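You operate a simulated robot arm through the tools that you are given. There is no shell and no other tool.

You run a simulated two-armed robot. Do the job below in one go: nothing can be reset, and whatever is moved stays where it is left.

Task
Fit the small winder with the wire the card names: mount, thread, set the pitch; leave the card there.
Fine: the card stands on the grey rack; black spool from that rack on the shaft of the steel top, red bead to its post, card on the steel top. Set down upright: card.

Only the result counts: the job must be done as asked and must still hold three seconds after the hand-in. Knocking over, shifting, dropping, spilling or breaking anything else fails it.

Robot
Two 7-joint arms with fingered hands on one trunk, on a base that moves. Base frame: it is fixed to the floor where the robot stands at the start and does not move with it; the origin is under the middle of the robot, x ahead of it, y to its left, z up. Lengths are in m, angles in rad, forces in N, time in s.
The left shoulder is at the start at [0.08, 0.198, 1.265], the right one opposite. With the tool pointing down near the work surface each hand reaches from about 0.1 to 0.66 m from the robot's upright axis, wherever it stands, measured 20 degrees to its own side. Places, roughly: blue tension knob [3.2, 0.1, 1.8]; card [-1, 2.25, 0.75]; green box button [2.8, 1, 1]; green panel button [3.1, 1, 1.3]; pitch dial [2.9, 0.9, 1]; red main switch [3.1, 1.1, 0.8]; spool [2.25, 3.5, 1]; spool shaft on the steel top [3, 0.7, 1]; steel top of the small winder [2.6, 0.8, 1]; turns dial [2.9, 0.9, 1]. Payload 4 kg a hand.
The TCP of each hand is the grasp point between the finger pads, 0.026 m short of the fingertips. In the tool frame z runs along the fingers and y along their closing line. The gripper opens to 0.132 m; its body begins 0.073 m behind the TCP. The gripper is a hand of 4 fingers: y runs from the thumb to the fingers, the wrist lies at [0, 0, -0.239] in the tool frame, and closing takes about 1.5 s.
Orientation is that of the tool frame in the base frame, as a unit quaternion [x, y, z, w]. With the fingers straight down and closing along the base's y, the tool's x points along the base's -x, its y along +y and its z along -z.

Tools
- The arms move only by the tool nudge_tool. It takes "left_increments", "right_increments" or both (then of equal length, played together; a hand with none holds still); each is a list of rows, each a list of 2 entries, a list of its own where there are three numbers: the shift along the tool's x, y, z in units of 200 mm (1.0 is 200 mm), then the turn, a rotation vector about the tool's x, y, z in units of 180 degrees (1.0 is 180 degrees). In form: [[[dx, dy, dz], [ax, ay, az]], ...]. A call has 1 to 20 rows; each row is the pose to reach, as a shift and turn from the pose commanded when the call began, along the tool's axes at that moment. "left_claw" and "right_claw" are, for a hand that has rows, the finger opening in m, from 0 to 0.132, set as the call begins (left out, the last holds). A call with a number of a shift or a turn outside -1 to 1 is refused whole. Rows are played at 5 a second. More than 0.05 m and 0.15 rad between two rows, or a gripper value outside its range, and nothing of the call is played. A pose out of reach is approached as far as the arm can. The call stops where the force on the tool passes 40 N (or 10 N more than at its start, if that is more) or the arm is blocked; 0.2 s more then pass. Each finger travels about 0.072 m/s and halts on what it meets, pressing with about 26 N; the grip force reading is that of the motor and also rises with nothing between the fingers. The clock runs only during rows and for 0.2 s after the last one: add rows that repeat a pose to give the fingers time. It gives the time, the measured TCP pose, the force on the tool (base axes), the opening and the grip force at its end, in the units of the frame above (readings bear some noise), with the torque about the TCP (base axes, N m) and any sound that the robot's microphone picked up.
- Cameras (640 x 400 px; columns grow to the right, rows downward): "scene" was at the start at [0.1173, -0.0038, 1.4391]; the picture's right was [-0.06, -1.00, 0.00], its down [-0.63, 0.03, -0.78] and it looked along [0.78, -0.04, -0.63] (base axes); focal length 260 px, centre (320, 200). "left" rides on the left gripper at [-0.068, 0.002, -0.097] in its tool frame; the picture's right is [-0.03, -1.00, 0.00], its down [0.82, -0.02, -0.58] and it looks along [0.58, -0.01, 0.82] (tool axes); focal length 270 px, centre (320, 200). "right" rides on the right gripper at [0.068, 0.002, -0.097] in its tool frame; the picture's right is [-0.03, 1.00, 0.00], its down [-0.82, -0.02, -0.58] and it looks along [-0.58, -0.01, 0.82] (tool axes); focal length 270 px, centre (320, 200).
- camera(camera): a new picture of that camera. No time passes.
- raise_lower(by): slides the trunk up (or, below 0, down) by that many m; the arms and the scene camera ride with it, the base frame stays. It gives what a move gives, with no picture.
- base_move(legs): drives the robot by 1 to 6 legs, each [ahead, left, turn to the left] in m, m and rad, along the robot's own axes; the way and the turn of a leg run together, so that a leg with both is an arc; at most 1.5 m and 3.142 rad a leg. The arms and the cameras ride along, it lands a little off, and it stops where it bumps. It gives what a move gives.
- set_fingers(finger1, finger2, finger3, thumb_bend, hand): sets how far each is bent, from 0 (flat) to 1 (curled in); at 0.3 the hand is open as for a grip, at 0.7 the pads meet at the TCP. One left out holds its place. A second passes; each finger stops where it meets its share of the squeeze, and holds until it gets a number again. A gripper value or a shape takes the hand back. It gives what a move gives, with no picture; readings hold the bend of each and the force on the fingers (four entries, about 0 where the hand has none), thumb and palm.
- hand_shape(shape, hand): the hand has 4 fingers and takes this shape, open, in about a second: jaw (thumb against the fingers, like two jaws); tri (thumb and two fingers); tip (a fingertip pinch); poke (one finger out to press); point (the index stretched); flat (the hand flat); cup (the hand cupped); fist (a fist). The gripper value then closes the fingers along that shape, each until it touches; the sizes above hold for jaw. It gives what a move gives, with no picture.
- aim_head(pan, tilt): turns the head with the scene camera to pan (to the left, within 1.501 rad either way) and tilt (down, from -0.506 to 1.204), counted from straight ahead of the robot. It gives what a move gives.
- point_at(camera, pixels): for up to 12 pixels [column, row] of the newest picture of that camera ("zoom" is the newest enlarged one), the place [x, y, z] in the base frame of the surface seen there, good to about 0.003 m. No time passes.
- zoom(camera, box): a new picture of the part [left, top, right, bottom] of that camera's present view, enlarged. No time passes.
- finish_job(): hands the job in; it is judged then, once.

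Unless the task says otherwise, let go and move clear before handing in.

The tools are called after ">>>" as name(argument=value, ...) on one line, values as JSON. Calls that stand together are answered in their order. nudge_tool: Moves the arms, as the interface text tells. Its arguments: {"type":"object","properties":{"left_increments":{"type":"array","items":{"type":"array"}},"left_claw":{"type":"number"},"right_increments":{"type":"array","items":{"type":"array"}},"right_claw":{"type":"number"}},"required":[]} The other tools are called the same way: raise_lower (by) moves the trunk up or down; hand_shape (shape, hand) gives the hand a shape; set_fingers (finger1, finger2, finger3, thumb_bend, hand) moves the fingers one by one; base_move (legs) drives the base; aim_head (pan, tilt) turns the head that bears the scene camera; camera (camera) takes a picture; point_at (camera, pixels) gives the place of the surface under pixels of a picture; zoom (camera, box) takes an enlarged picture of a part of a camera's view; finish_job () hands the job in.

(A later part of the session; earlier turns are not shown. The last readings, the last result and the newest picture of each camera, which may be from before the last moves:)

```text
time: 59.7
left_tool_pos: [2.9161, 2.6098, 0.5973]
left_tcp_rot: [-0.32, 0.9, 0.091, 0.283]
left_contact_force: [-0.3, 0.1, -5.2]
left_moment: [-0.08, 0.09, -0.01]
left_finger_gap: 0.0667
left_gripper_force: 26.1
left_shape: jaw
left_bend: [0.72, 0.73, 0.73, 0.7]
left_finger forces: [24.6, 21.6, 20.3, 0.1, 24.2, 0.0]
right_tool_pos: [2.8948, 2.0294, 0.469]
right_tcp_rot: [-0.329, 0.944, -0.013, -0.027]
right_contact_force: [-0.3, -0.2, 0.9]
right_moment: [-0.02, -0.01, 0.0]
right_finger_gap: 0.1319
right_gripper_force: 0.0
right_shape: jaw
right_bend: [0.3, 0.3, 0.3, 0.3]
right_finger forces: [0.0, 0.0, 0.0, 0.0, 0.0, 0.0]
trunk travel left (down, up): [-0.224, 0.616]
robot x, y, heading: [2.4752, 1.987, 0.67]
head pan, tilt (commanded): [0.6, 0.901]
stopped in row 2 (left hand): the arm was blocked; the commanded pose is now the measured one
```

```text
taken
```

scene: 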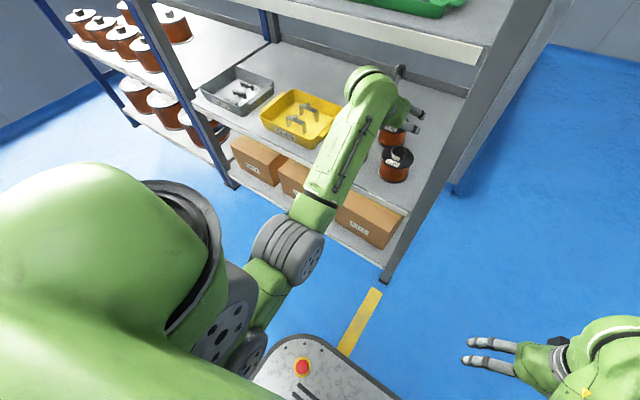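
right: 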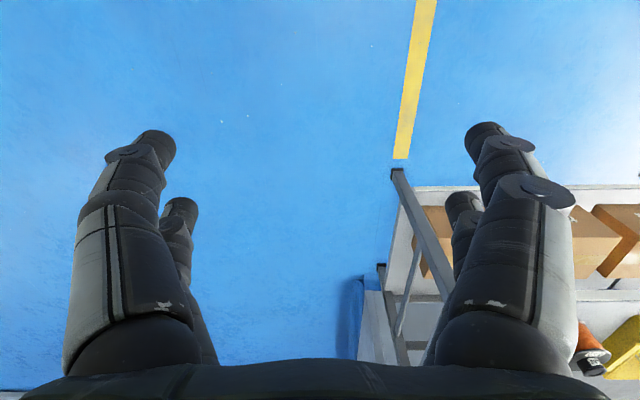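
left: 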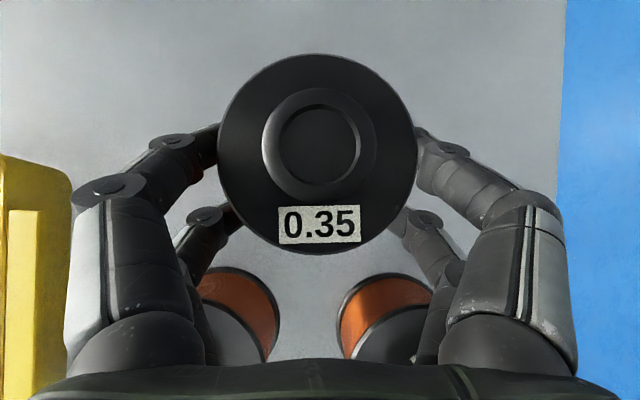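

The spool came up cleanly (about 5.2 N). I lift further while levelling the hand so it clears both the front spools and the shelf above.

>>> nudge_tool(left_increments=[[[-0.052, 0, -0.074], [0, -0.036, 0]], [[-0.103, 0, -0.147], [0, -0.072, 0]], [[-0.172, 0, -0.246], [0, -0.105, 0]], [[-0.2525, 0, -0.36], [0, -0.139, 0]]])

>>> camera(camera="left")

>>> zoom(camera="scene", box=[310, 40, 470, 200])

```text
time: 60.9
left_tool_pos: [2.9149, 2.612, 0.6839]
left_tcp_rot: [-0.293, 0.817, 0.159, 0.471]
left_contact_force: [-0.5, 0.2, -5.6]
left_moment: [-0.09, 0.09, -0.01]
left_finger_gap: 0.0665
left_gripper_force: 25.9
left_shape: jaw
left_bend: [0.72, 0.73, 0.73, 0.7]
left_finger forces: [24.5, 22.0, 20.7, 0.0, 24.2, 0.0]
right_tool_pos: [2.8955, 2.0296, 0.4694]
right_tcp_rot: [-0.329, 0.944, -0.012, -0.025]
right_contact_force: [-0.7, -0.7, 0.5]
right_moment: [0.01, 0.04, 0.02]
right_finger_gap: 0.1318
right_gripper_force: 0.1
right_shape: jaw
right_bend: [0.3, 0.3, 0.3, 0.3]
right_finger forces: [0.1, 0.0, 0.0, 0.0, 0.0, 0.1]
trunk travel left (down, up): [-0.224, 0.616]
robot x, y, heading: [2.4715, 1.9899, 0.667]
head pan, tilt (commanded): [0.6, 0.901]
stopped in row 4 (left hand): the arm was blocked; the commanded pose is now the measured one
```

```text
taken
```

left: 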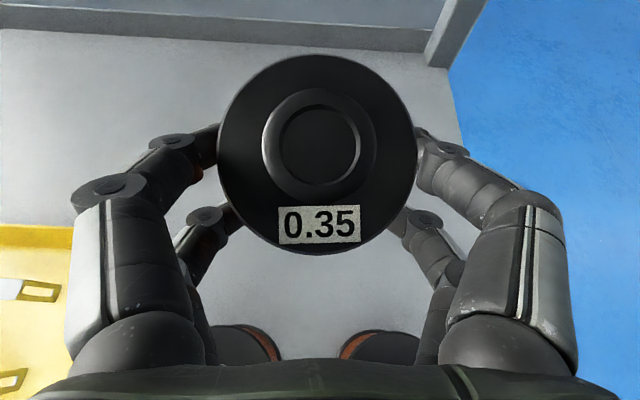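

```text
2.50 times, centred on (390, 120) of scene
```

zoom: 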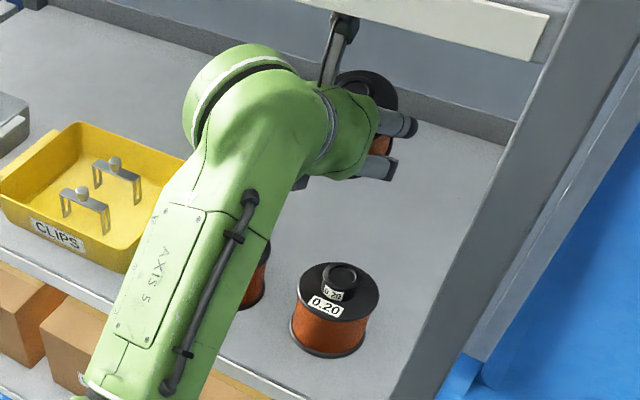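

The spool hangs clear (lowest point about z 0.627 against hub tops at 0.601). I back the base straight out of the rack.

>>> base_move(legs=[[-0.4, 0, 0]])

>>> aim_head(pan=0.1, tilt=0.6)

>>> camera(camera="scene")

>>> camera(camera="left")

```text
time: 63.4
left_tool_pos: [2.6052, 2.3636, 0.6849]
left_tcp_rot: [-0.291, 0.816, 0.159, 0.473]
left_contact_force: [0.1, 0.4, -6.0]
left_moment: [-0.09, 0.12, -0.01]
left_finger_gap: 0.0666
left_gripper_force: 25.4
left_shape: jaw
left_bend: [0.72, 0.73, 0.73, 0.7]
left_finger forces: [24.6, 22.0, 20.7, 0.0, 24.2, 0.0]
right_tool_pos: [2.5831, 1.7821, 0.4695]
right_tcp_rot: [-0.327, 0.944, -0.012, -0.024]
right_contact_force: [-0.6, 0.7, -0.1]
right_moment: [-0.01, -0.03, -0.03]
right_finger_gap: 0.1319
right_gripper_force: 0.1
right_shape: jaw
right_bend: [0.3, 0.3, 0.3, 0.3]
right_finger forces: [0.1, 0.0, 0.0, 0.1, 0.0, 0.0]
trunk travel left (down, up): [-0.224, 0.616]
robot x, y, heading: [2.1604, 1.7405, 0.663]
head pan, tilt (commanded): [0.6, 0.901]
```

```text
time: 64.3
left_tool_pos: [2.6037, 2.3624, 0.6859]
left_tcp_rot: [-0.29, 0.816, 0.159, 0.473]
left_contact_force: [-0.2, -1.1, -6.8]
left_moment: [-0.12, 0.15, -0.01]
left_finger_gap: 0.0667
left_gripper_force: 26.0
left_shape: jaw
left_bend: [0.72, 0.73, 0.73, 0.7]
left_finger forces: [24.4, 22.1, 20.7, 0.0, 24.2, 0.0]
right_tool_pos: [2.5839, 1.7826, 0.471]
right_tcp_rot: [-0.327, 0.945, -0.012, -0.022]
right_contact_force: [0.2, -0.1, 0.0]
right_moment: [-0.02, 0.03, 0.01]
right_finger_gap: 0.1317
right_gripper_force: 0.1
right_shape: jaw
right_bend: [0.3, 0.3, 0.3, 0.3]
right_finger forces: [0.0, 0.1, 0.1, 0.0, 0.0, 0.1]
trunk travel left (down, up): [-0.224, 0.616]
robot x, y, heading: [2.1604, 1.7386, 0.664]
head pan, tilt (commanded): [0.099, 0.6]
```

```text
taken
```

scene: 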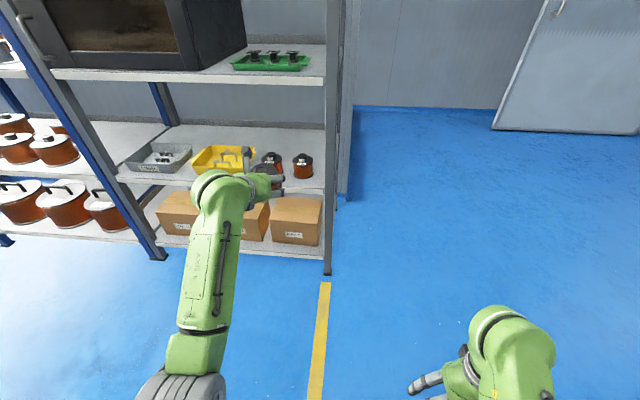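

```text
taken
```

left: 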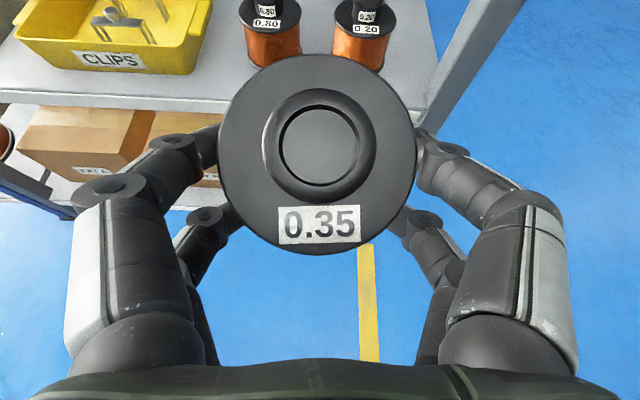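

The spool is out and the two front spools still stand (270-310,165). I look closely at the held spool for a wire end or bead.

>>> zoom(camera="scene", box=[225, 135, 305, 205])

>>> zoom(camera="left", box=[190, 30, 450, 270])

```text
5.71 times, centred on (265, 170) of scene
```

zoom: 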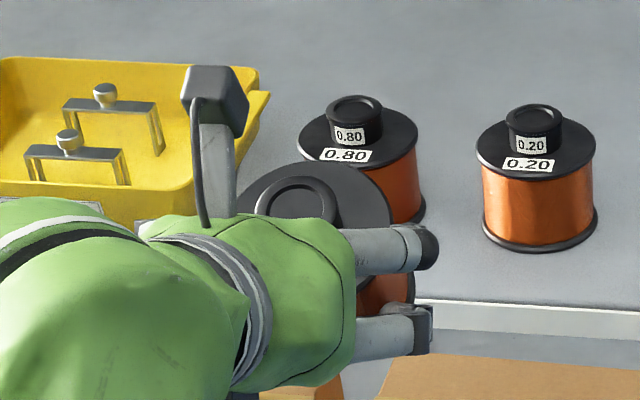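

```text
1.67 times, centred on (320, 150) of left
```

zoom: 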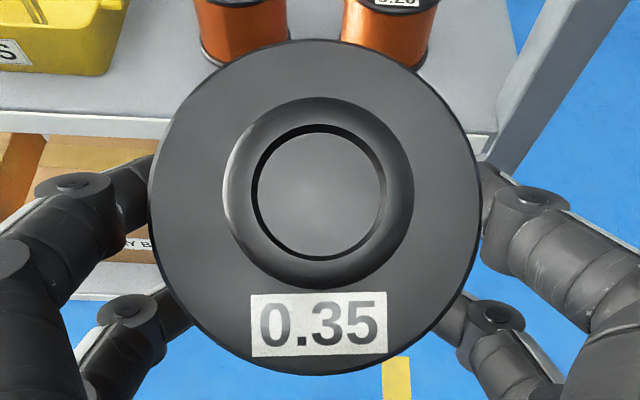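

The hub's top is only a shallow recess and no bead hangs on the spool; the winder needs a closer look. I raise the trunk in steps with the spool held.

>>> raise_lower(by=0.25)

>>> raise_lower(by=0.25)

>>> nudge_tool(right_increments=[[[0, -0.05, -0.2], [0, 0, 0]], [[0, -0.1, -0.4], [0, 0, 0]], [[0, -0.15, -0.6], [0, 0, 0]], [[0, -0.2, -0.8], [0, 0, 0]]])

```text
time: 66.9
left_tool_pos: [2.5764, 2.3208, 0.9975]
left_tcp_rot: [-0.278, 0.799, 0.177, 0.504]
left_contact_force: [-0.5, 0.0, -6.3]
left_moment: [-0.09, 0.13, 0.01]
left_finger_gap: 0.0664
left_gripper_force: 26.1
left_shape: jaw
left_bend: [0.72, 0.73, 0.73, 0.7]
left_finger forces: [25.0, 22.2, 21.0, 0.0, 24.7, 0.0]
right_tool_pos: [2.5662, 1.7553, 0.7441]
right_tcp_rot: [-0.327, 0.945, 0.011, 0.011]
right_contact_force: [-0.6, -0.1, 0.3]
right_moment: [-0.02, 0.0, -0.01]
right_finger_gap: 0.132
right_gripper_force: 0.1
right_shape: jaw
right_bend: [0.3, 0.3, 0.3, 0.3]
right_finger forces: [0.0, 0.1, 0.0, 0.1, 0.0, 0.0]
trunk travel left (down, up): [-0.474, 0.366]
robot x, y, heading: [2.1596, 1.7375, 0.665]
head pan, tilt (commanded): [0.099, 0.6]
```

```text
time: 69.5
left_tool_pos: [2.5687, 2.3321, 1.2447]
left_tcp_rot: [-0.282, 0.797, 0.171, 0.505]
left_contact_force: [0.2, -0.4, -5.5]
left_moment: [-0.08, 0.09, -0.02]
left_finger_gap: 0.0664
left_gripper_force: 25.6
left_shape: jaw
left_bend: [0.72, 0.73, 0.73, 0.7]
left_finger forces: [25.1, 22.3, 21.3, 0.0, 24.7, 0.1]
right_tool_pos: [2.5607, 1.764, 0.9973]
right_tcp_rot: [-0.327, 0.945, 0.003, 0.013]
right_contact_force: [-0.3, 0.4, 1.1]
right_moment: [0.0, 0.0, 0.03]
right_finger_gap: 0.1321
right_gripper_force: 0.0
right_shape: jaw
right_bend: [0.3, 0.3, 0.3, 0.3]
right_finger forces: [0.1, 0.0, 0.0, 0.1, 0.0, 0.0]
trunk travel left (down, up): [-0.724, 0.116]
robot x, y, heading: [2.1631, 1.7423, 0.664]
head pan, tilt (commanded): [0.099, 0.6]
```

```text
time: 70.5
left_tool_pos: [2.5673, 2.3334, 1.2435]
left_tcp_rot: [-0.283, 0.797, 0.171, 0.505]
left_contact_force: [0.0, -1.5, -5.6]
left_moment: [-0.1, 0.15, 0.0]
left_finger_gap: 0.0664
left_gripper_force: 26.2
left_shape: jaw
left_bend: [0.72, 0.73, 0.73, 0.7]
left_finger forces: [25.0, 22.3, 21.0, 0.0, 24.7, 0.1]
right_tool_pos: [2.5605, 1.7624, 1.0015]
right_tcp_rot: [-0.361, 0.932, 0.004, 0.02]
right_contact_force: [-0.4, -0.1, 0.0]
right_moment: [-0.03, -0.01, 0.02]
right_finger_gap: 0.1322
right_gripper_force: 0.1
right_shape: jaw
right_bend: [0.3, 0.3, 0.3, 0.3]
right_finger forces: [0.0, 0.0, 0.1, 0.0, 0.0, 0.0]
right hand out of reach, approached as far as the arm can: row 1, 2, 3, 4
trunk travel left (down, up): [-0.724, 0.116]
robot x, y, heading: [2.1582, 1.7396, 0.666]
head pan, tilt (commanded): [0.099, 0.6]
```

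The trunk rise flexed the arms slightly but the spool is held; the right hand couldn't rise in its folded posture. I move it forward and up together instead.

>>> nudge_tool(right_increments=[[[-0.13, 0, -0.12], [0, 0, 0]], [[-0.26, 0, -0.26], [0, 0, 0]], [[-0.39, 0, -0.4], [0, 0, 0.005]], [[-0.5, 0, -0.55], [0, 0, 0.01]], [[-0.6, 0, -0.75], [0, 0, 0.015]]])

```text
time: 71.7
left_tool_pos: [2.5686, 2.3352, 1.2414]
left_tcp_rot: [-0.282, 0.798, 0.17, 0.504]
left_contact_force: [-0.4, 0.1, -5.6]
left_moment: [-0.07, 0.1, -0.02]
left_finger_gap: 0.0662
left_gripper_force: 25.5
left_shape: jaw
left_bend: [0.72, 0.73, 0.73, 0.7]
left_finger forces: [25.3, 22.2, 21.2, 0.0, 24.6, 0.0]
right_tool_pos: [2.7033, 1.849, 1.0384]
right_tcp_rot: [-0.304, 0.952, 0.002, 0.013]
right_contact_force: [0.9, 0.3, 1.3]
right_moment: [0.01, 0.05, -0.01]
right_finger_gap: 0.1319
right_gripper_force: 0.1
right_shape: jaw
right_bend: [0.3, 0.3, 0.3, 0.3]
right_finger forces: [0.1, 0.0, 0.0, 0.0, 0.0, 0.0]
right hand out of reach, approached as far as the arm can: row 1, 2, 3, 4, 5
trunk travel left (down, up): [-0.724, 0.116]
robot x, y, heading: [2.1597, 1.7401, 0.663]
head pan, tilt (commanded): [0.099, 0.6]
```

The right hand only reached z 1.04 because pointing straight down limits the wrist; I tilt it forward while raising it.

>>> nudge_tool(right_increments=[[[-0.03, 0, -0.12], [0, -0.045, 0]], [[-0.06, 0, -0.24], [0, -0.09, 0]], [[-0.09, 0, -0.36], [0, -0.135, 0]], [[-0.12, 0, -0.48], [0, -0.18, 0]], [[-0.15, 0, -0.6], [0, -0.225, 0]], [[-0.18, 0, -0.72], [0, -0.27, 0]]])

```text
time: 73.1
left_tool_pos: [2.5678, 2.3333, 1.243]
left_tcp_rot: [-0.283, 0.798, 0.171, 0.505]
left_contact_force: [0.1, -0.4, -6.4]
left_moment: [-0.1, 0.1, 0.04]
left_finger_gap: 0.0664
left_gripper_force: 25.8
left_shape: jaw
left_bend: [0.72, 0.73, 0.73, 0.7]
left_finger forces: [25.2, 22.3, 21.1, 0.1, 24.6, 0.0]
right_tool_pos: [2.7324, 1.8651, 1.185]
right_tcp_rot: [-0.275, 0.863, 0.127, 0.405]
right_contact_force: [0.5, -0.1, -0.4]
right_moment: [0.0, 0.03, 0.0]
right_finger_gap: 0.1321
right_gripper_force: 0.1
right_shape: jaw
right_bend: [0.3, 0.3, 0.3, 0.3]
right_finger forces: [0.1, 0.0, 0.0, 0.0, 0.1, 0.0]
trunk travel left (down, up): [-0.724, 0.116]
robot x, y, heading: [2.1609, 1.7394, 0.661]
head pan, tilt (commanded): [0.099, 0.6]
```

The right hand is now tilted and up at z 1.185. I turn right in place by 90° to face the winder (arm sweep radius ~0.8 m is free) and step sideways a little.

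>>> base_move(legs=[[0, 0, -0.8], [0, 0, -0.771]])

>>> aim_head(pan=0.0, tilt=0.55)

>>> camera(camera="scene")

```text
time: 77.6
left_tool_pos: [2.7532, 1.3327, 1.2432]
left_tcp_rot: [0.363, 0.765, -0.236, 0.477]
left_contact_force: [0.2, -0.8, -6.0]
left_moment: [0.13, 0.1, 0.01]
left_finger_gap: 0.0659
left_gripper_force: 26.3
left_shape: jaw
left_bend: [0.72, 0.73, 0.73, 0.7]
left_finger forces: [24.9, 22.6, 20.7, 0.0, 24.5, 0.1]
right_tool_pos: [2.2856, 1.1674, 1.1844]
right_tcp_rot: [0.414, 0.805, -0.196, 0.377]
right_contact_force: [0.4, -0.6, -0.1]
right_moment: [0.03, -0.03, -0.01]
right_finger_gap: 0.1319
right_gripper_force: 0.0
right_shape: jaw
right_bend: [0.3, 0.3, 0.3, 0.3]
right_finger forces: [0.1, 0.0, 0.0, 0.0, 0.0, 0.0]
trunk travel left (down, up): [-0.724, 0.116]
robot x, y, heading: [2.1586, 1.7407, -0.909]
head pan, tilt (commanded): [0.099, 0.6]
```

```text
time: 78.3
left_tool_pos: [2.7524, 1.3317, 1.2432]
left_tcp_rot: [0.363, 0.764, -0.236, 0.478]
left_contact_force: [-0.2, -0.8, -5.6]
left_moment: [0.11, 0.13, -0.04]
left_finger_gap: 0.0655
left_gripper_force: 25.6
left_shape: jaw
left_bend: [0.72, 0.73, 0.73, 0.7]
left_finger forces: [25.1, 22.7, 20.7, 0.0, 24.4, 0.1]
right_tool_pos: [2.2854, 1.1676, 1.1839]
right_tcp_rot: [0.414, 0.806, -0.195, 0.377]
right_contact_force: [-0.2, 0.4, -0.2]
right_moment: [0.0, 0.0, 0.0]
right_finger_gap: 0.1321
right_gripper_force: 0.2
right_shape: jaw
right_bend: [0.3, 0.3, 0.3, 0.3]
right_finger forces: [0.1, 0.0, 0.0, 0.0, 0.1, 0.0]
trunk travel left (down, up): [-0.724, 0.116]
robot x, y, heading: [2.159, 1.7391, -0.911]
head pan, tilt (commanded): [0.0, 0.55]
```

```text
taken
```

scene: 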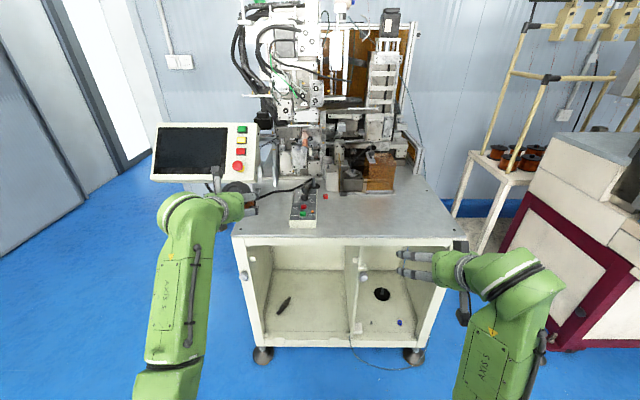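

The winder now stands straight ahead; its dial box is at (305,205) and the shaft near (318,180). I zoom in on the top.

>>> zoom(camera="scene", box=[270, 165, 350, 235])

>>> zoom(camera="scene", box=[295, 170, 335, 205])

>>> point_at(camera="zoom", pixels=[[400, 100], [400, 200], [480, 290], [475, 330], [475, 275], [110, 300], [200, 380], [320, 340], [550, 350], [330, 150], [100, 150], [600, 100]])

>>> zoom(camera="scene", box=[220, 80, 440, 230])

```text
5.71 times, centred on (310, 200) of scene
```

zoom: 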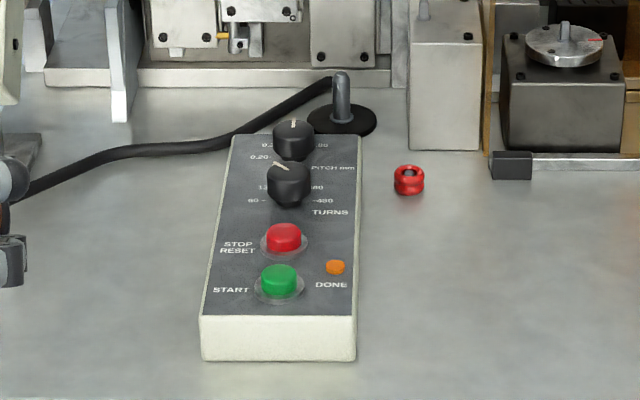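

```text
11.43 times, centred on (315, 188) of scene
```

zoom: 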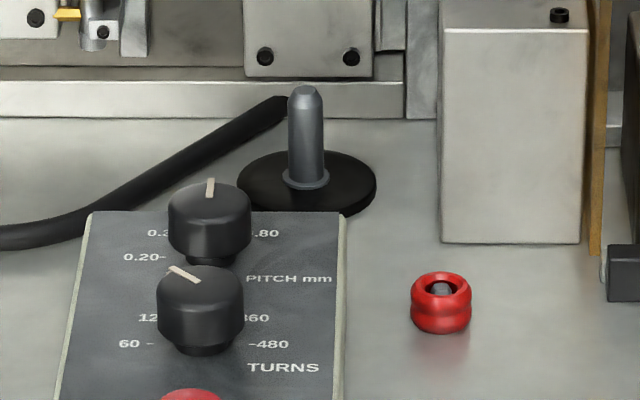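

```text
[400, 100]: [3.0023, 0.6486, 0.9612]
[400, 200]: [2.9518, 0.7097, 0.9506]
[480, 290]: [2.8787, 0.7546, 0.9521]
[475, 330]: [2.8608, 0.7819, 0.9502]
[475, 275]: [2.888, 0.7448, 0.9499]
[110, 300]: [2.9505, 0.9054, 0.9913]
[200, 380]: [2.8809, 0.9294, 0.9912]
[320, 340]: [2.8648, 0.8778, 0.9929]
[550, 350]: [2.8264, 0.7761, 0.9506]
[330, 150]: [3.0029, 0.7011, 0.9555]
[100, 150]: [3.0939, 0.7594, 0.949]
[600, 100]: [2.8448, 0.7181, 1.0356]
```

```text
2.67 times, centred on (330, 155) of scene
```

zoom: 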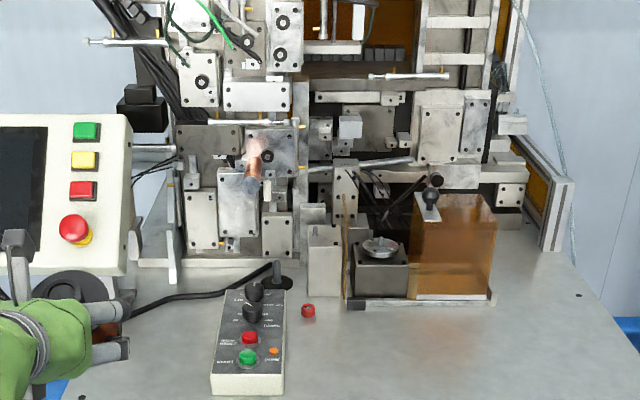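

The dials read PITCH mm (0.20, 0.3x, …, .80) and TURNS; the red double ring sits on the steel top with a thin pin tip inside. I measure the operator panel and nearby parts to plan a safe approach.

>>> point_at(camera="scene", pixels=[[256, 128], [256, 178], [236, 165], [155, 178], [160, 128], [318, 178], [340, 190], [345, 170], [300, 158], [375, 190], [290, 220], [325, 197]])

>>> zoom(camera="scene", box=[316, 188, 336, 203])

```text
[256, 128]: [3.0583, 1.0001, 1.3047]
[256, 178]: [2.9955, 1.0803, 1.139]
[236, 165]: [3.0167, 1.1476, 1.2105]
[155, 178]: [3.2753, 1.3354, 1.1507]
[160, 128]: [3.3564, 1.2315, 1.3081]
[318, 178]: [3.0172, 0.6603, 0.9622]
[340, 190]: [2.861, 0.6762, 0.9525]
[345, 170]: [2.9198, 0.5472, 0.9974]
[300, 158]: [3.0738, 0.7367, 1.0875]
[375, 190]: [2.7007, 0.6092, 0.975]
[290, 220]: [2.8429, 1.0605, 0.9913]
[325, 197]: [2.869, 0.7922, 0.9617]
```

```text
16.00 times, centred on (326, 196) of scene
```

zoom: 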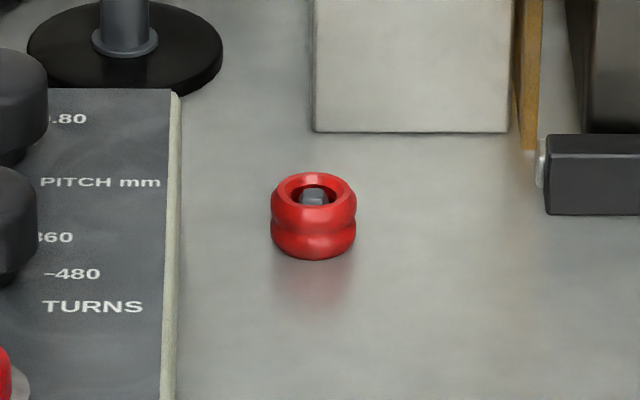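

The red object is a pair of rings around a grey pin, possibly the marked post. In the left-hand view a reddish tint shows between the digits near (195,178), so I zoom there for the bead.

>>> zoom(camera="left", box=[140, 120, 260, 270])

>>> zoom(camera="left", box=[380, 120, 500, 270])

>>> camera(camera="right")

>>> zoom(camera="scene", box=[190, 160, 290, 230])

```text
2.67 times, centred on (200, 195) of left
```

zoom: 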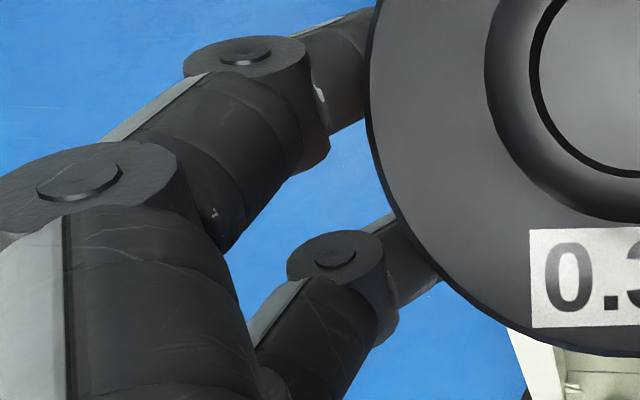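

```text
2.67 times, centred on (440, 195) of left
```

zoom: 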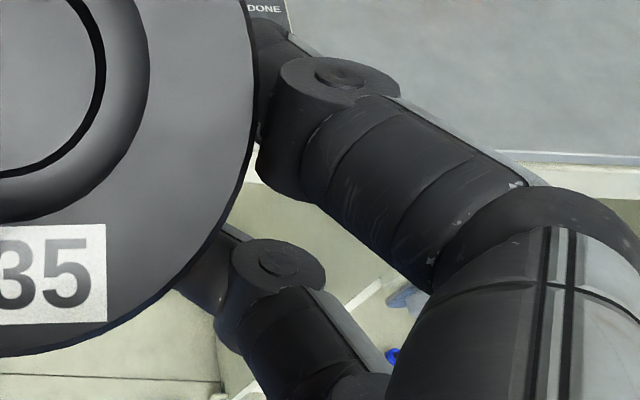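

```text
taken
```

right: 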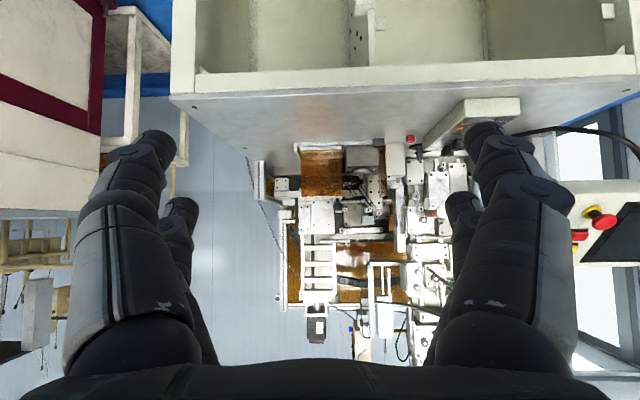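

```text
5.71 times, centred on (240, 195) of scene
```

zoom: 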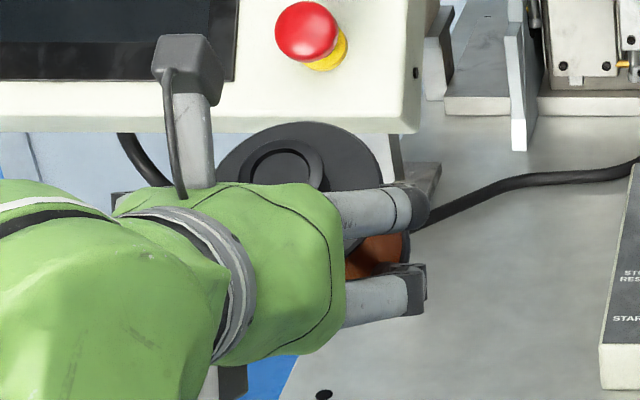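

No bead is on the spool, so the bead must be at the winder; I need a nearer look. I drive 0.3 m ahead and 0.19 m to the right, which keeps the left hand clear of the operator panel (edge at u≈3.03).

>>> base_move(legs=[[0, -0.19, 0], [0.3, 0, 0]])

>>> aim_head(pan=0.15, tilt=0.75)

>>> camera(camera="scene")

```text
time: 81.5
left_tool_pos: [2.7887, 0.9816, 1.2452]
left_tcp_rot: [0.362, 0.764, -0.236, 0.479]
left_contact_force: [-0.8, 0.4, -4.9]
left_moment: [0.08, 0.07, 0.01]
left_finger_gap: 0.066
left_gripper_force: 25.7
left_shape: jaw
left_bend: [0.72, 0.73, 0.73, 0.7]
left_finger forces: [25.0, 22.5, 20.7, 0.1, 24.3, 0.0]
right_tool_pos: [2.3209, 0.8149, 1.1863]
right_tcp_rot: [0.412, 0.806, -0.195, 0.379]
right_contact_force: [-0.2, 0.7, 0.1]
right_moment: [-0.01, -0.03, -0.02]
right_finger_gap: 0.132
right_gripper_force: 0.1
right_shape: jaw
right_bend: [0.3, 0.3, 0.3, 0.3]
right_finger forces: [0.0, 0.0, 0.0, 0.0, 0.0, 0.0]
trunk travel left (down, up): [-0.724, 0.116]
robot x, y, heading: [2.1965, 1.3862, -0.904]
head pan, tilt (commanded): [0.0, 0.55]
```

```text
time: 82.2
left_tool_pos: [2.7899, 0.98, 1.2434]
left_tcp_rot: [0.361, 0.765, -0.234, 0.479]
left_contact_force: [0.2, 0.3, -5.6]
left_moment: [0.08, 0.12, 0.02]
left_finger_gap: 0.0659
left_gripper_force: 25.9
left_shape: jaw
left_bend: [0.72, 0.73, 0.73, 0.7]
left_finger forces: [25.0, 22.5, 20.9, 0.0, 24.4, 0.0]
right_tool_pos: [2.3227, 0.813, 1.1834]
right_tcp_rot: [0.413, 0.806, -0.194, 0.377]
right_contact_force: [0.2, -0.5, 0.1]
right_moment: [0.05, -0.03, 0.04]
right_finger_gap: 0.1316
right_gripper_force: 0.0
right_shape: jaw
right_bend: [0.3, 0.3, 0.3, 0.3]
right_finger forces: [0.1, 0.0, 0.0, 0.0, 0.0, 0.0]
trunk travel left (down, up): [-0.724, 0.116]
robot x, y, heading: [2.1943, 1.3879, -0.901]
head pan, tilt (commanded): [0.15, 0.75]
```

```text
taken
```

scene: 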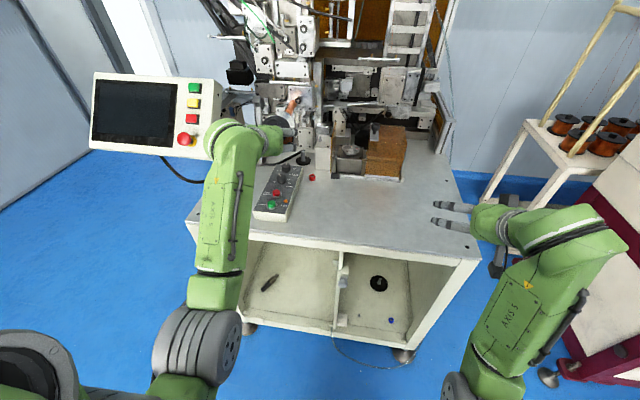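

The robot is at u≈2.58, v≈-0.25; I zoom on the dial box, shaft and red ring.

>>> zoom(camera="scene", box=[245, 145, 335, 222])

>>> zoom(camera="scene", box=[268, 158, 302, 184])

>>> zoom(camera="scene", box=[290, 145, 330, 187])

>>> point_at(camera="zoom", pixels=[[205, 50], [200, 100], [200, 130], [130, 130], [270, 130], [350, 310], [350, 285], [320, 300], [385, 300], [350, 345], [480, 200], [200, 30]])

```text
5.19 times, centred on (290, 184) of scene
```

zoom: 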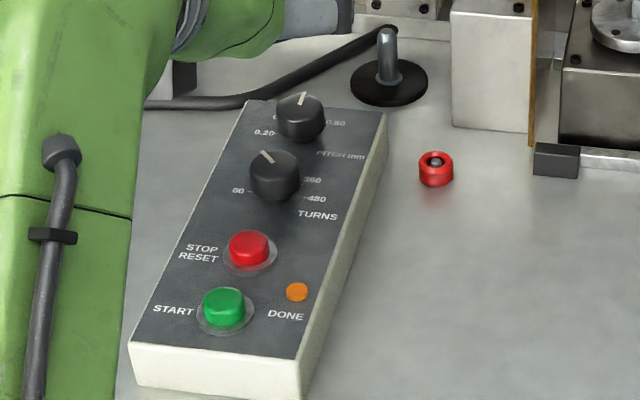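

```text
15.38 times, centred on (285, 171) of scene
```

zoom: 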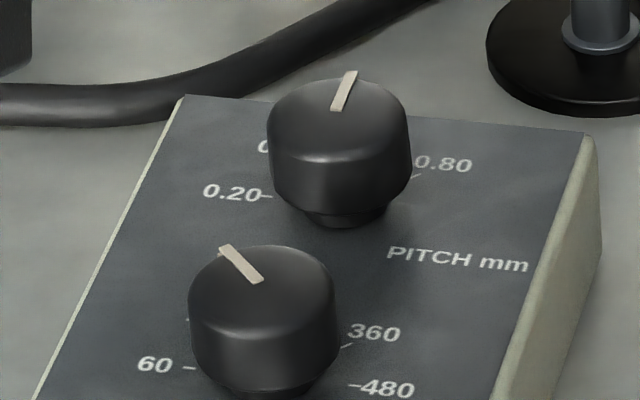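

```text
9.52 times, centred on (310, 166) of scene
```

zoom: 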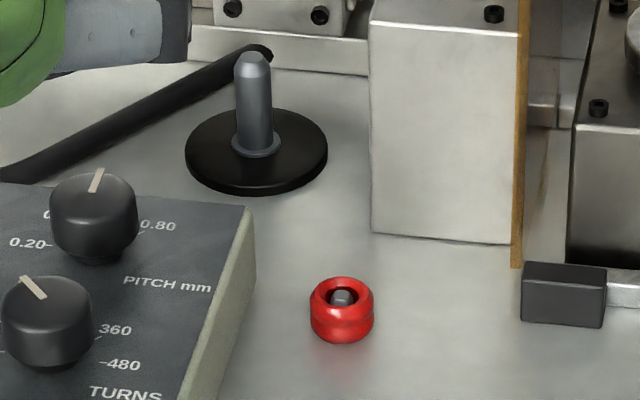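

```text
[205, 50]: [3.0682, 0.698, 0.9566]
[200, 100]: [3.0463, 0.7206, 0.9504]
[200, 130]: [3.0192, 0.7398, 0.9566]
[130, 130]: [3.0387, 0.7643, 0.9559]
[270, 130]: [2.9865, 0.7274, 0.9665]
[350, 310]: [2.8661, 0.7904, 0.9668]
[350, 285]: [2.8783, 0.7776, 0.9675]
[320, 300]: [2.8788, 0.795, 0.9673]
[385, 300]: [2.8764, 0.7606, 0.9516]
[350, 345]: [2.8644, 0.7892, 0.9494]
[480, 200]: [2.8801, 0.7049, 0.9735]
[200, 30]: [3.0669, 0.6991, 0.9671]
```

Inside the red rings sits a grey pin tip; it is unclear whether this is the bead or the post. I zoom over the machine's other parts to find a matching red post or bead.

>>> zoom(camera="scene", box=[310, 120, 420, 190])

>>> zoom(camera="scene", box=[240, 60, 350, 150])

>>> zoom(camera="scene", box=[340, 50, 460, 150])

>>> zoom(camera="scene", box=[306, 170, 320, 184])

```text
5.71 times, centred on (365, 155) of scene
```

zoom: 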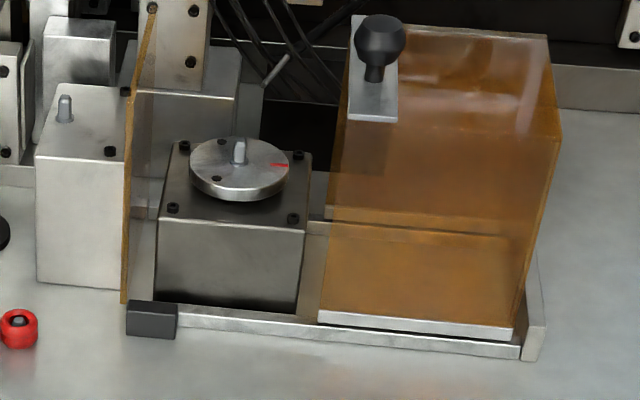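

```text
4.44 times, centred on (295, 105) of scene
```

zoom: 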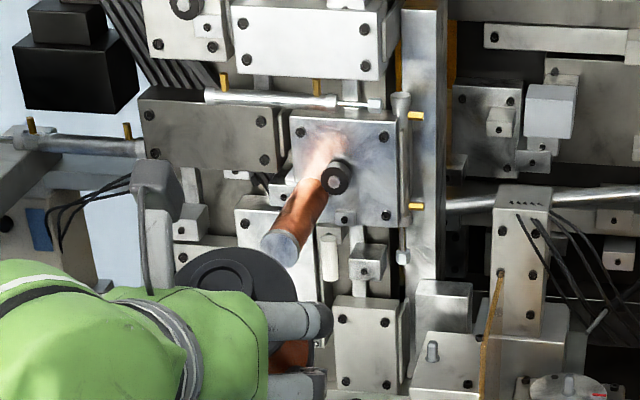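

```text
4.00 times, centred on (400, 100) of scene
```

zoom: 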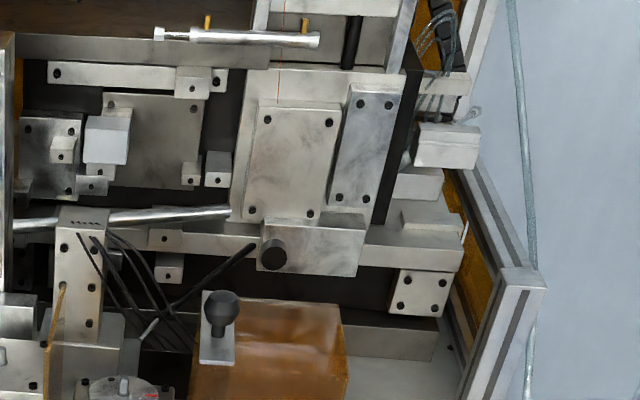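

```text
16.00 times, centred on (313, 177) of scene
```

zoom: 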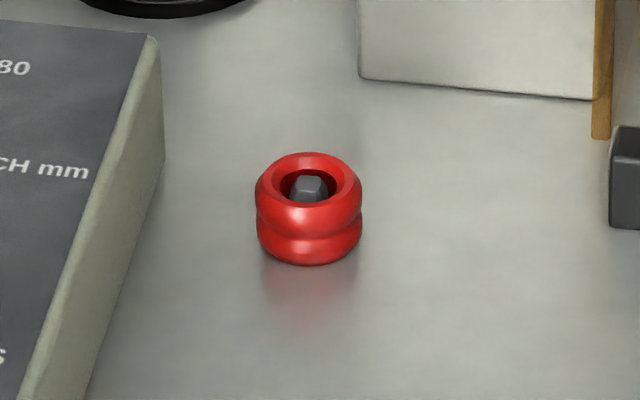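

A chamfered dowel stands on top of the silver block (zoom1 65,105), just like the pin inside the red rings, and another on the disc at (238,150). I measure all of them.

>>> zoom(camera="scene", box=[310, 125, 355, 155])

>>> point_at(camera="zoom", pixels=[[150, 180], [148, 215], [150, 240], [100, 220], [220, 220], [150, 300], [570, 360], [570, 330], [500, 360], [250, 330], [120, 270], [60, 270]])

>>> zoom(camera="scene", box=[285, 140, 330, 187])

>>> point_at(camera="zoom", pixels=[[255, 90], [255, 110], [255, 130], [250, 165], [190, 180], [318, 175], [255, 205], [340, 300], [320, 310], [360, 310], [340, 335], [300, 60]])

```text
13.33 times, centred on (332, 140) of scene
```

zoom: 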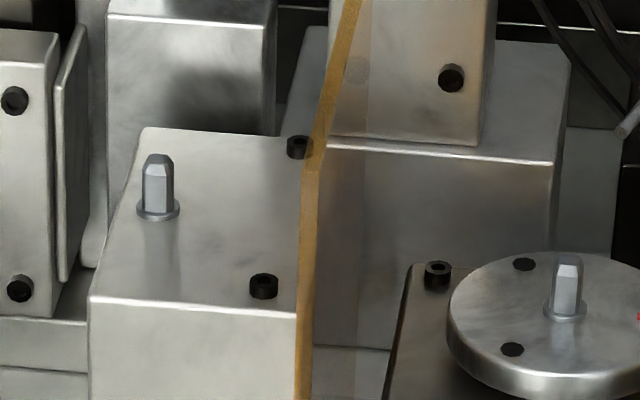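

```text
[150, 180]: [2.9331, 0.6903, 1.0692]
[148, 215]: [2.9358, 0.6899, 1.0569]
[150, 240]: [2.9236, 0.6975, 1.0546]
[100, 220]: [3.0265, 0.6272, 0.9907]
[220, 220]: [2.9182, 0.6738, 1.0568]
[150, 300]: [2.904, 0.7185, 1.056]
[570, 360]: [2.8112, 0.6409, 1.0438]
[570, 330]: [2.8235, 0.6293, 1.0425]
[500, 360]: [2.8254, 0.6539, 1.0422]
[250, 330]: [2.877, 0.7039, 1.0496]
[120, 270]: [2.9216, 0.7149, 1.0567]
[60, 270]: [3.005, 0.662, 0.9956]
```

```text
8.51 times, centred on (308, 164) of scene
```

zoom: 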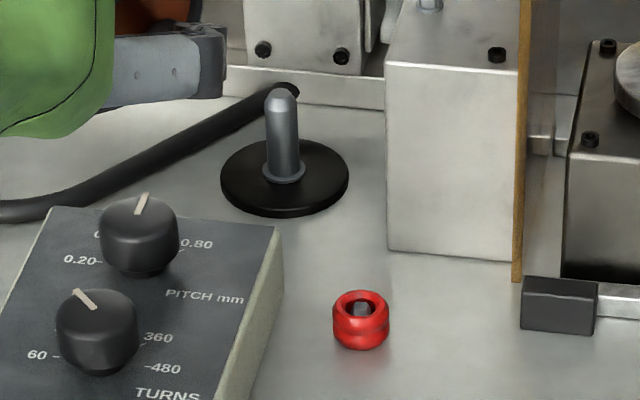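

```text
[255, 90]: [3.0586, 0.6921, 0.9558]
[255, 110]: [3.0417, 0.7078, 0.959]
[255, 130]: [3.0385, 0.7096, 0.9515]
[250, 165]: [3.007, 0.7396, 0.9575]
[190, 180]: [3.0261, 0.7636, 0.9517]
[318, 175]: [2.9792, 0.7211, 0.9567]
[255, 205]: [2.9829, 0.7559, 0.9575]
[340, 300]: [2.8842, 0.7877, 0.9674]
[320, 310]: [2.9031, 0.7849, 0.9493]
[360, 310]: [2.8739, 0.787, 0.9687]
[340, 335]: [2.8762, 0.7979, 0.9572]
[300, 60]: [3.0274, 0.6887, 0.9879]
```

There are two similar dowels: one on the silver block (2.933,0.690,1.056) and one on the disc that carries a red mark. I zoom on the disc to see that mark.

>>> zoom(camera="scene", box=[340, 140, 366, 158])

>>> point_at(camera="zoom", pixels=[[270, 130], [270, 180], [270, 220], [420, 190], [300, 300], [120, 150], [500, 150], [100, 200], [200, 250], [350, 80], [600, 300], [270, 100]])

```text
16.00 times, centred on (353, 149) of scene
```

zoom: 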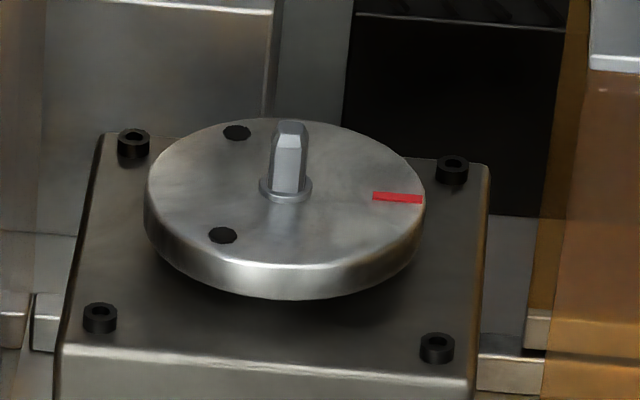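

```text
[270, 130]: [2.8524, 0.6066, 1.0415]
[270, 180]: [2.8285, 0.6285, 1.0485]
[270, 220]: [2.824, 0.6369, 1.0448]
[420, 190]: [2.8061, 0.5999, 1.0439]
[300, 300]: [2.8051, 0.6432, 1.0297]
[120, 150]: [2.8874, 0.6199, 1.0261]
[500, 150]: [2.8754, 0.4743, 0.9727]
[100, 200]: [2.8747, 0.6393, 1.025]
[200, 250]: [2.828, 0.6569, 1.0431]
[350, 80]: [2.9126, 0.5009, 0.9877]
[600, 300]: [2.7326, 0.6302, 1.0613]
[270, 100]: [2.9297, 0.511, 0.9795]
```

The disc is just a chuck with an index line. Before mounting, I want to see the spool's hidden far side and underside, so I yaw the right hand left to look at it with its camera.

>>> nudge_tool(right_increments=[[[0, 0, 0], [-0.032, 0, -0.0267]], [[0, 0, 0], [-0.064, 0, -0.0534]], [[0, 0, 0], [-0.096, 0, -0.08]], [[0, 0, 0], [-0.128, 0, -0.1067]], [[0, 0, 0], [-0.16, 0, -0.1334]], [[0, 0, 0], [-0.192, 0, -0.16]], [[0, 0, 0], [-0.224, 0, -0.187]], [[0, 0, 0], [-0.256, 0, -0.2135]]])

>>> camera(camera="right")

```text
time: 84.0
left_tool_pos: [2.791, 0.9817, 1.2436]
left_tcp_rot: [0.362, 0.765, -0.235, 0.478]
left_contact_force: [0.3, 0.6, -5.7]
left_moment: [0.13, 0.09, 0.01]
left_finger_gap: 0.0659
left_gripper_force: 26.4
left_shape: jaw
left_bend: [0.72, 0.73, 0.73, 0.7]
left_finger forces: [25.0, 22.5, 20.7, 0.0, 24.3, 0.0]
right_tool_pos: [2.3238, 0.8176, 1.1872]
right_tcp_rot: [-0.027, 0.91, 0.009, 0.413]
right_contact_force: [0.1, 0.5, 0.0]
right_moment: [0.0, 0.01, -0.04]
right_finger_gap: 0.132
right_gripper_force: 0.2
right_shape: jaw
right_bend: [0.3, 0.3, 0.3, 0.3]
right_finger forces: [0.1, 0.0, 0.0, 0.1, 0.0, 0.0]
trunk travel left (down, up): [-0.724, 0.116]
robot x, y, heading: [2.1984, 1.3854, -0.902]
head pan, tilt (commanded): [0.15, 0.75]
```

```text
taken
```

right: 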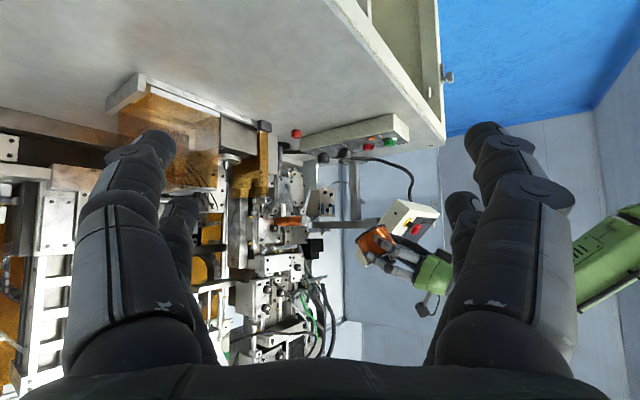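

The right camera (upside down) now sees the spool at (378,245); I zoom in.

>>> zoom(camera="right", box=[345, 215, 425, 275])

>>> zoom(camera="right", box=[265, 115, 415, 205])

```text
6.67 times, centred on (385, 245) of right
```

zoom: 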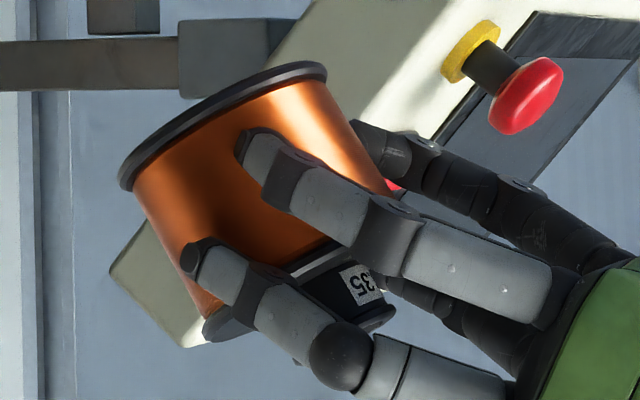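

```text
4.27 times, centred on (340, 160) of right
```

zoom: 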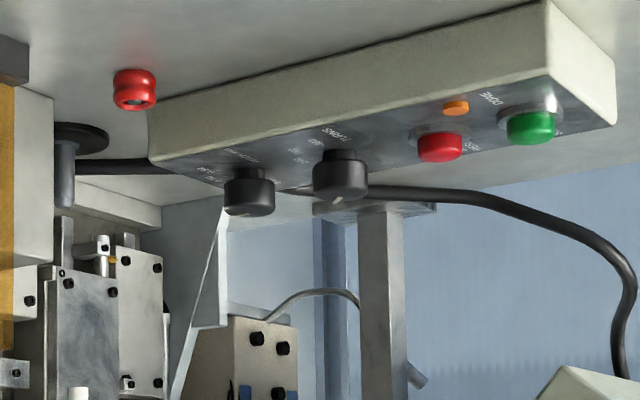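

No bead hangs on the spool's far side, so the red ring on the steel top is the bead, parked, and the dowel on the silver block is the likely post. I now measure the shaft and the block's faces precisely.

>>> zoom(camera="scene", box=[285, 140, 330, 187])

>>> point_at(camera="zoom", pixels=[[282, 100], [283, 130], [283, 150], [285, 172], [222, 178], [347, 178], [285, 212], [287, 143], [392, 240], [392, 70], [515, 255], [513, 75]])

>>> point_at(camera="scene", pixels=[[303, 150], [303, 155], [303, 158], [303, 161], [297, 152], [316, 143], [316, 146], [325, 145], [330, 150], [307, 146], [300, 145], [310, 140]])

```text
8.51 times, centred on (308, 164) of scene
```

zoom: 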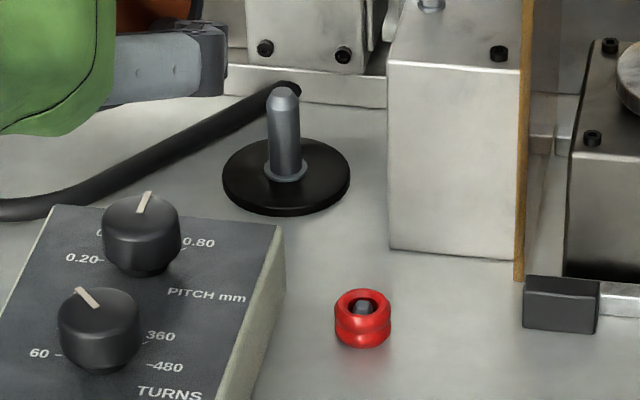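

```text
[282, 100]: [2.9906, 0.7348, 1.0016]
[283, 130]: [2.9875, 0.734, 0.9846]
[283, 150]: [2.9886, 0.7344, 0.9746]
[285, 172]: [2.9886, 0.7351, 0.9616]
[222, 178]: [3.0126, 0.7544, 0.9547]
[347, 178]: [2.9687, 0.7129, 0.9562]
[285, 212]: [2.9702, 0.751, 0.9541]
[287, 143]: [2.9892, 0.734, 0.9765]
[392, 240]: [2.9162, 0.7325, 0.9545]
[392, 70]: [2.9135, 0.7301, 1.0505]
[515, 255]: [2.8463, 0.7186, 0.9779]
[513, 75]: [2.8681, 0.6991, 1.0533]
```

```text
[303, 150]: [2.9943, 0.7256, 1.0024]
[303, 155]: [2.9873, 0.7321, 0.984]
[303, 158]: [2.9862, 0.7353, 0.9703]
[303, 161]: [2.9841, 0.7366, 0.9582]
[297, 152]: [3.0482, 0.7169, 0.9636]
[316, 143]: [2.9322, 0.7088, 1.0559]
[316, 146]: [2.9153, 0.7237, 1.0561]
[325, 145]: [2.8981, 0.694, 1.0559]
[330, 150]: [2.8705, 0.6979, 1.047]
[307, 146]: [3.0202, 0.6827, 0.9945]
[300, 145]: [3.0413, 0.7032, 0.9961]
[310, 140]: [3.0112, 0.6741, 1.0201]
```

The shaft's centre is about (2.991,0.733) and only ~0.02 m would remain between the spool and both the silver block and the plates behind, so fingers beside the spool won't fit; I'll have to regrasp by the hub from above. I check how the "tip" pinch looks on the free right hand.

>>> hand_shape(shape="tip", hand="right")

>>> camera(camera="right")

>>> point_at(camera="scene", pixels=[[287, 114], [285, 108], [293, 103], [296, 95], [300, 100], [290, 90], [310, 120], [305, 130], [297, 135], [290, 140], [320, 115], [281, 118]])

```text
time: 84.9
left_tool_pos: [2.7898, 0.9801, 1.2429]
left_tcp_rot: [0.362, 0.765, -0.235, 0.478]
left_contact_force: [-0.3, -0.2, -5.9]
left_moment: [0.07, 0.07, -0.02]
left_finger_gap: 0.0661
left_gripper_force: 25.8
left_shape: jaw
left_bend: [0.72, 0.73, 0.73, 0.7]
left_finger forces: [24.9, 22.6, 20.6, 0.1, 24.5, 0.0]
right_tool_pos: [2.3238, 0.8147, 1.184]
right_tcp_rot: [-0.026, 0.911, 0.01, 0.412]
right_contact_force: [-1.3, -0.4, -0.4]
right_moment: [0.0, -0.01, -0.01]
right_finger_gap: 0.1322
right_gripper_force: 0.1
right_shape: tip
right_bend: [0.3, 0.3, 0.3, 0.3]
right_finger forces: [0.1, 0.0, 0.1, 0.0, 0.1, 0.0]
trunk travel left (down, up): [-0.724, 0.116]
robot x, y, heading: [2.1968, 1.384, -0.903]
head pan, tilt (commanded): [0.15, 0.75]
```

```text
taken
```

right: 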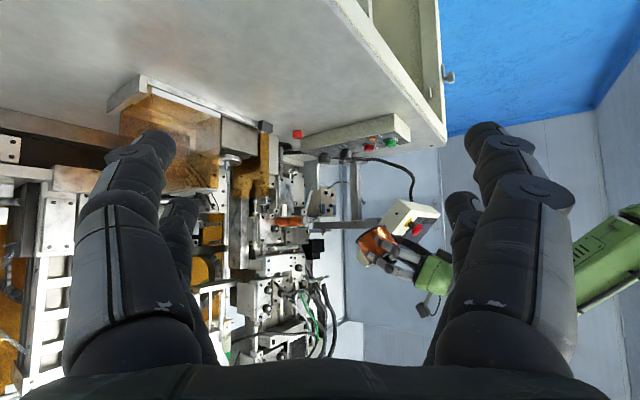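

```text
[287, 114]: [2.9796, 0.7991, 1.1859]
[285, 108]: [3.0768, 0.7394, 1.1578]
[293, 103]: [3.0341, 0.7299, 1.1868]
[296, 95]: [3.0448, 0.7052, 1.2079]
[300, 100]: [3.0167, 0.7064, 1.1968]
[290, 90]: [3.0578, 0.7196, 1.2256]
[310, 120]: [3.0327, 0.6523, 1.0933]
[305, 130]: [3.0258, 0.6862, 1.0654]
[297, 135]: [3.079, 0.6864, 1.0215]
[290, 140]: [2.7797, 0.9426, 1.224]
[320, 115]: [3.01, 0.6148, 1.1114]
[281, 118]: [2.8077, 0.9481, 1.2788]
```

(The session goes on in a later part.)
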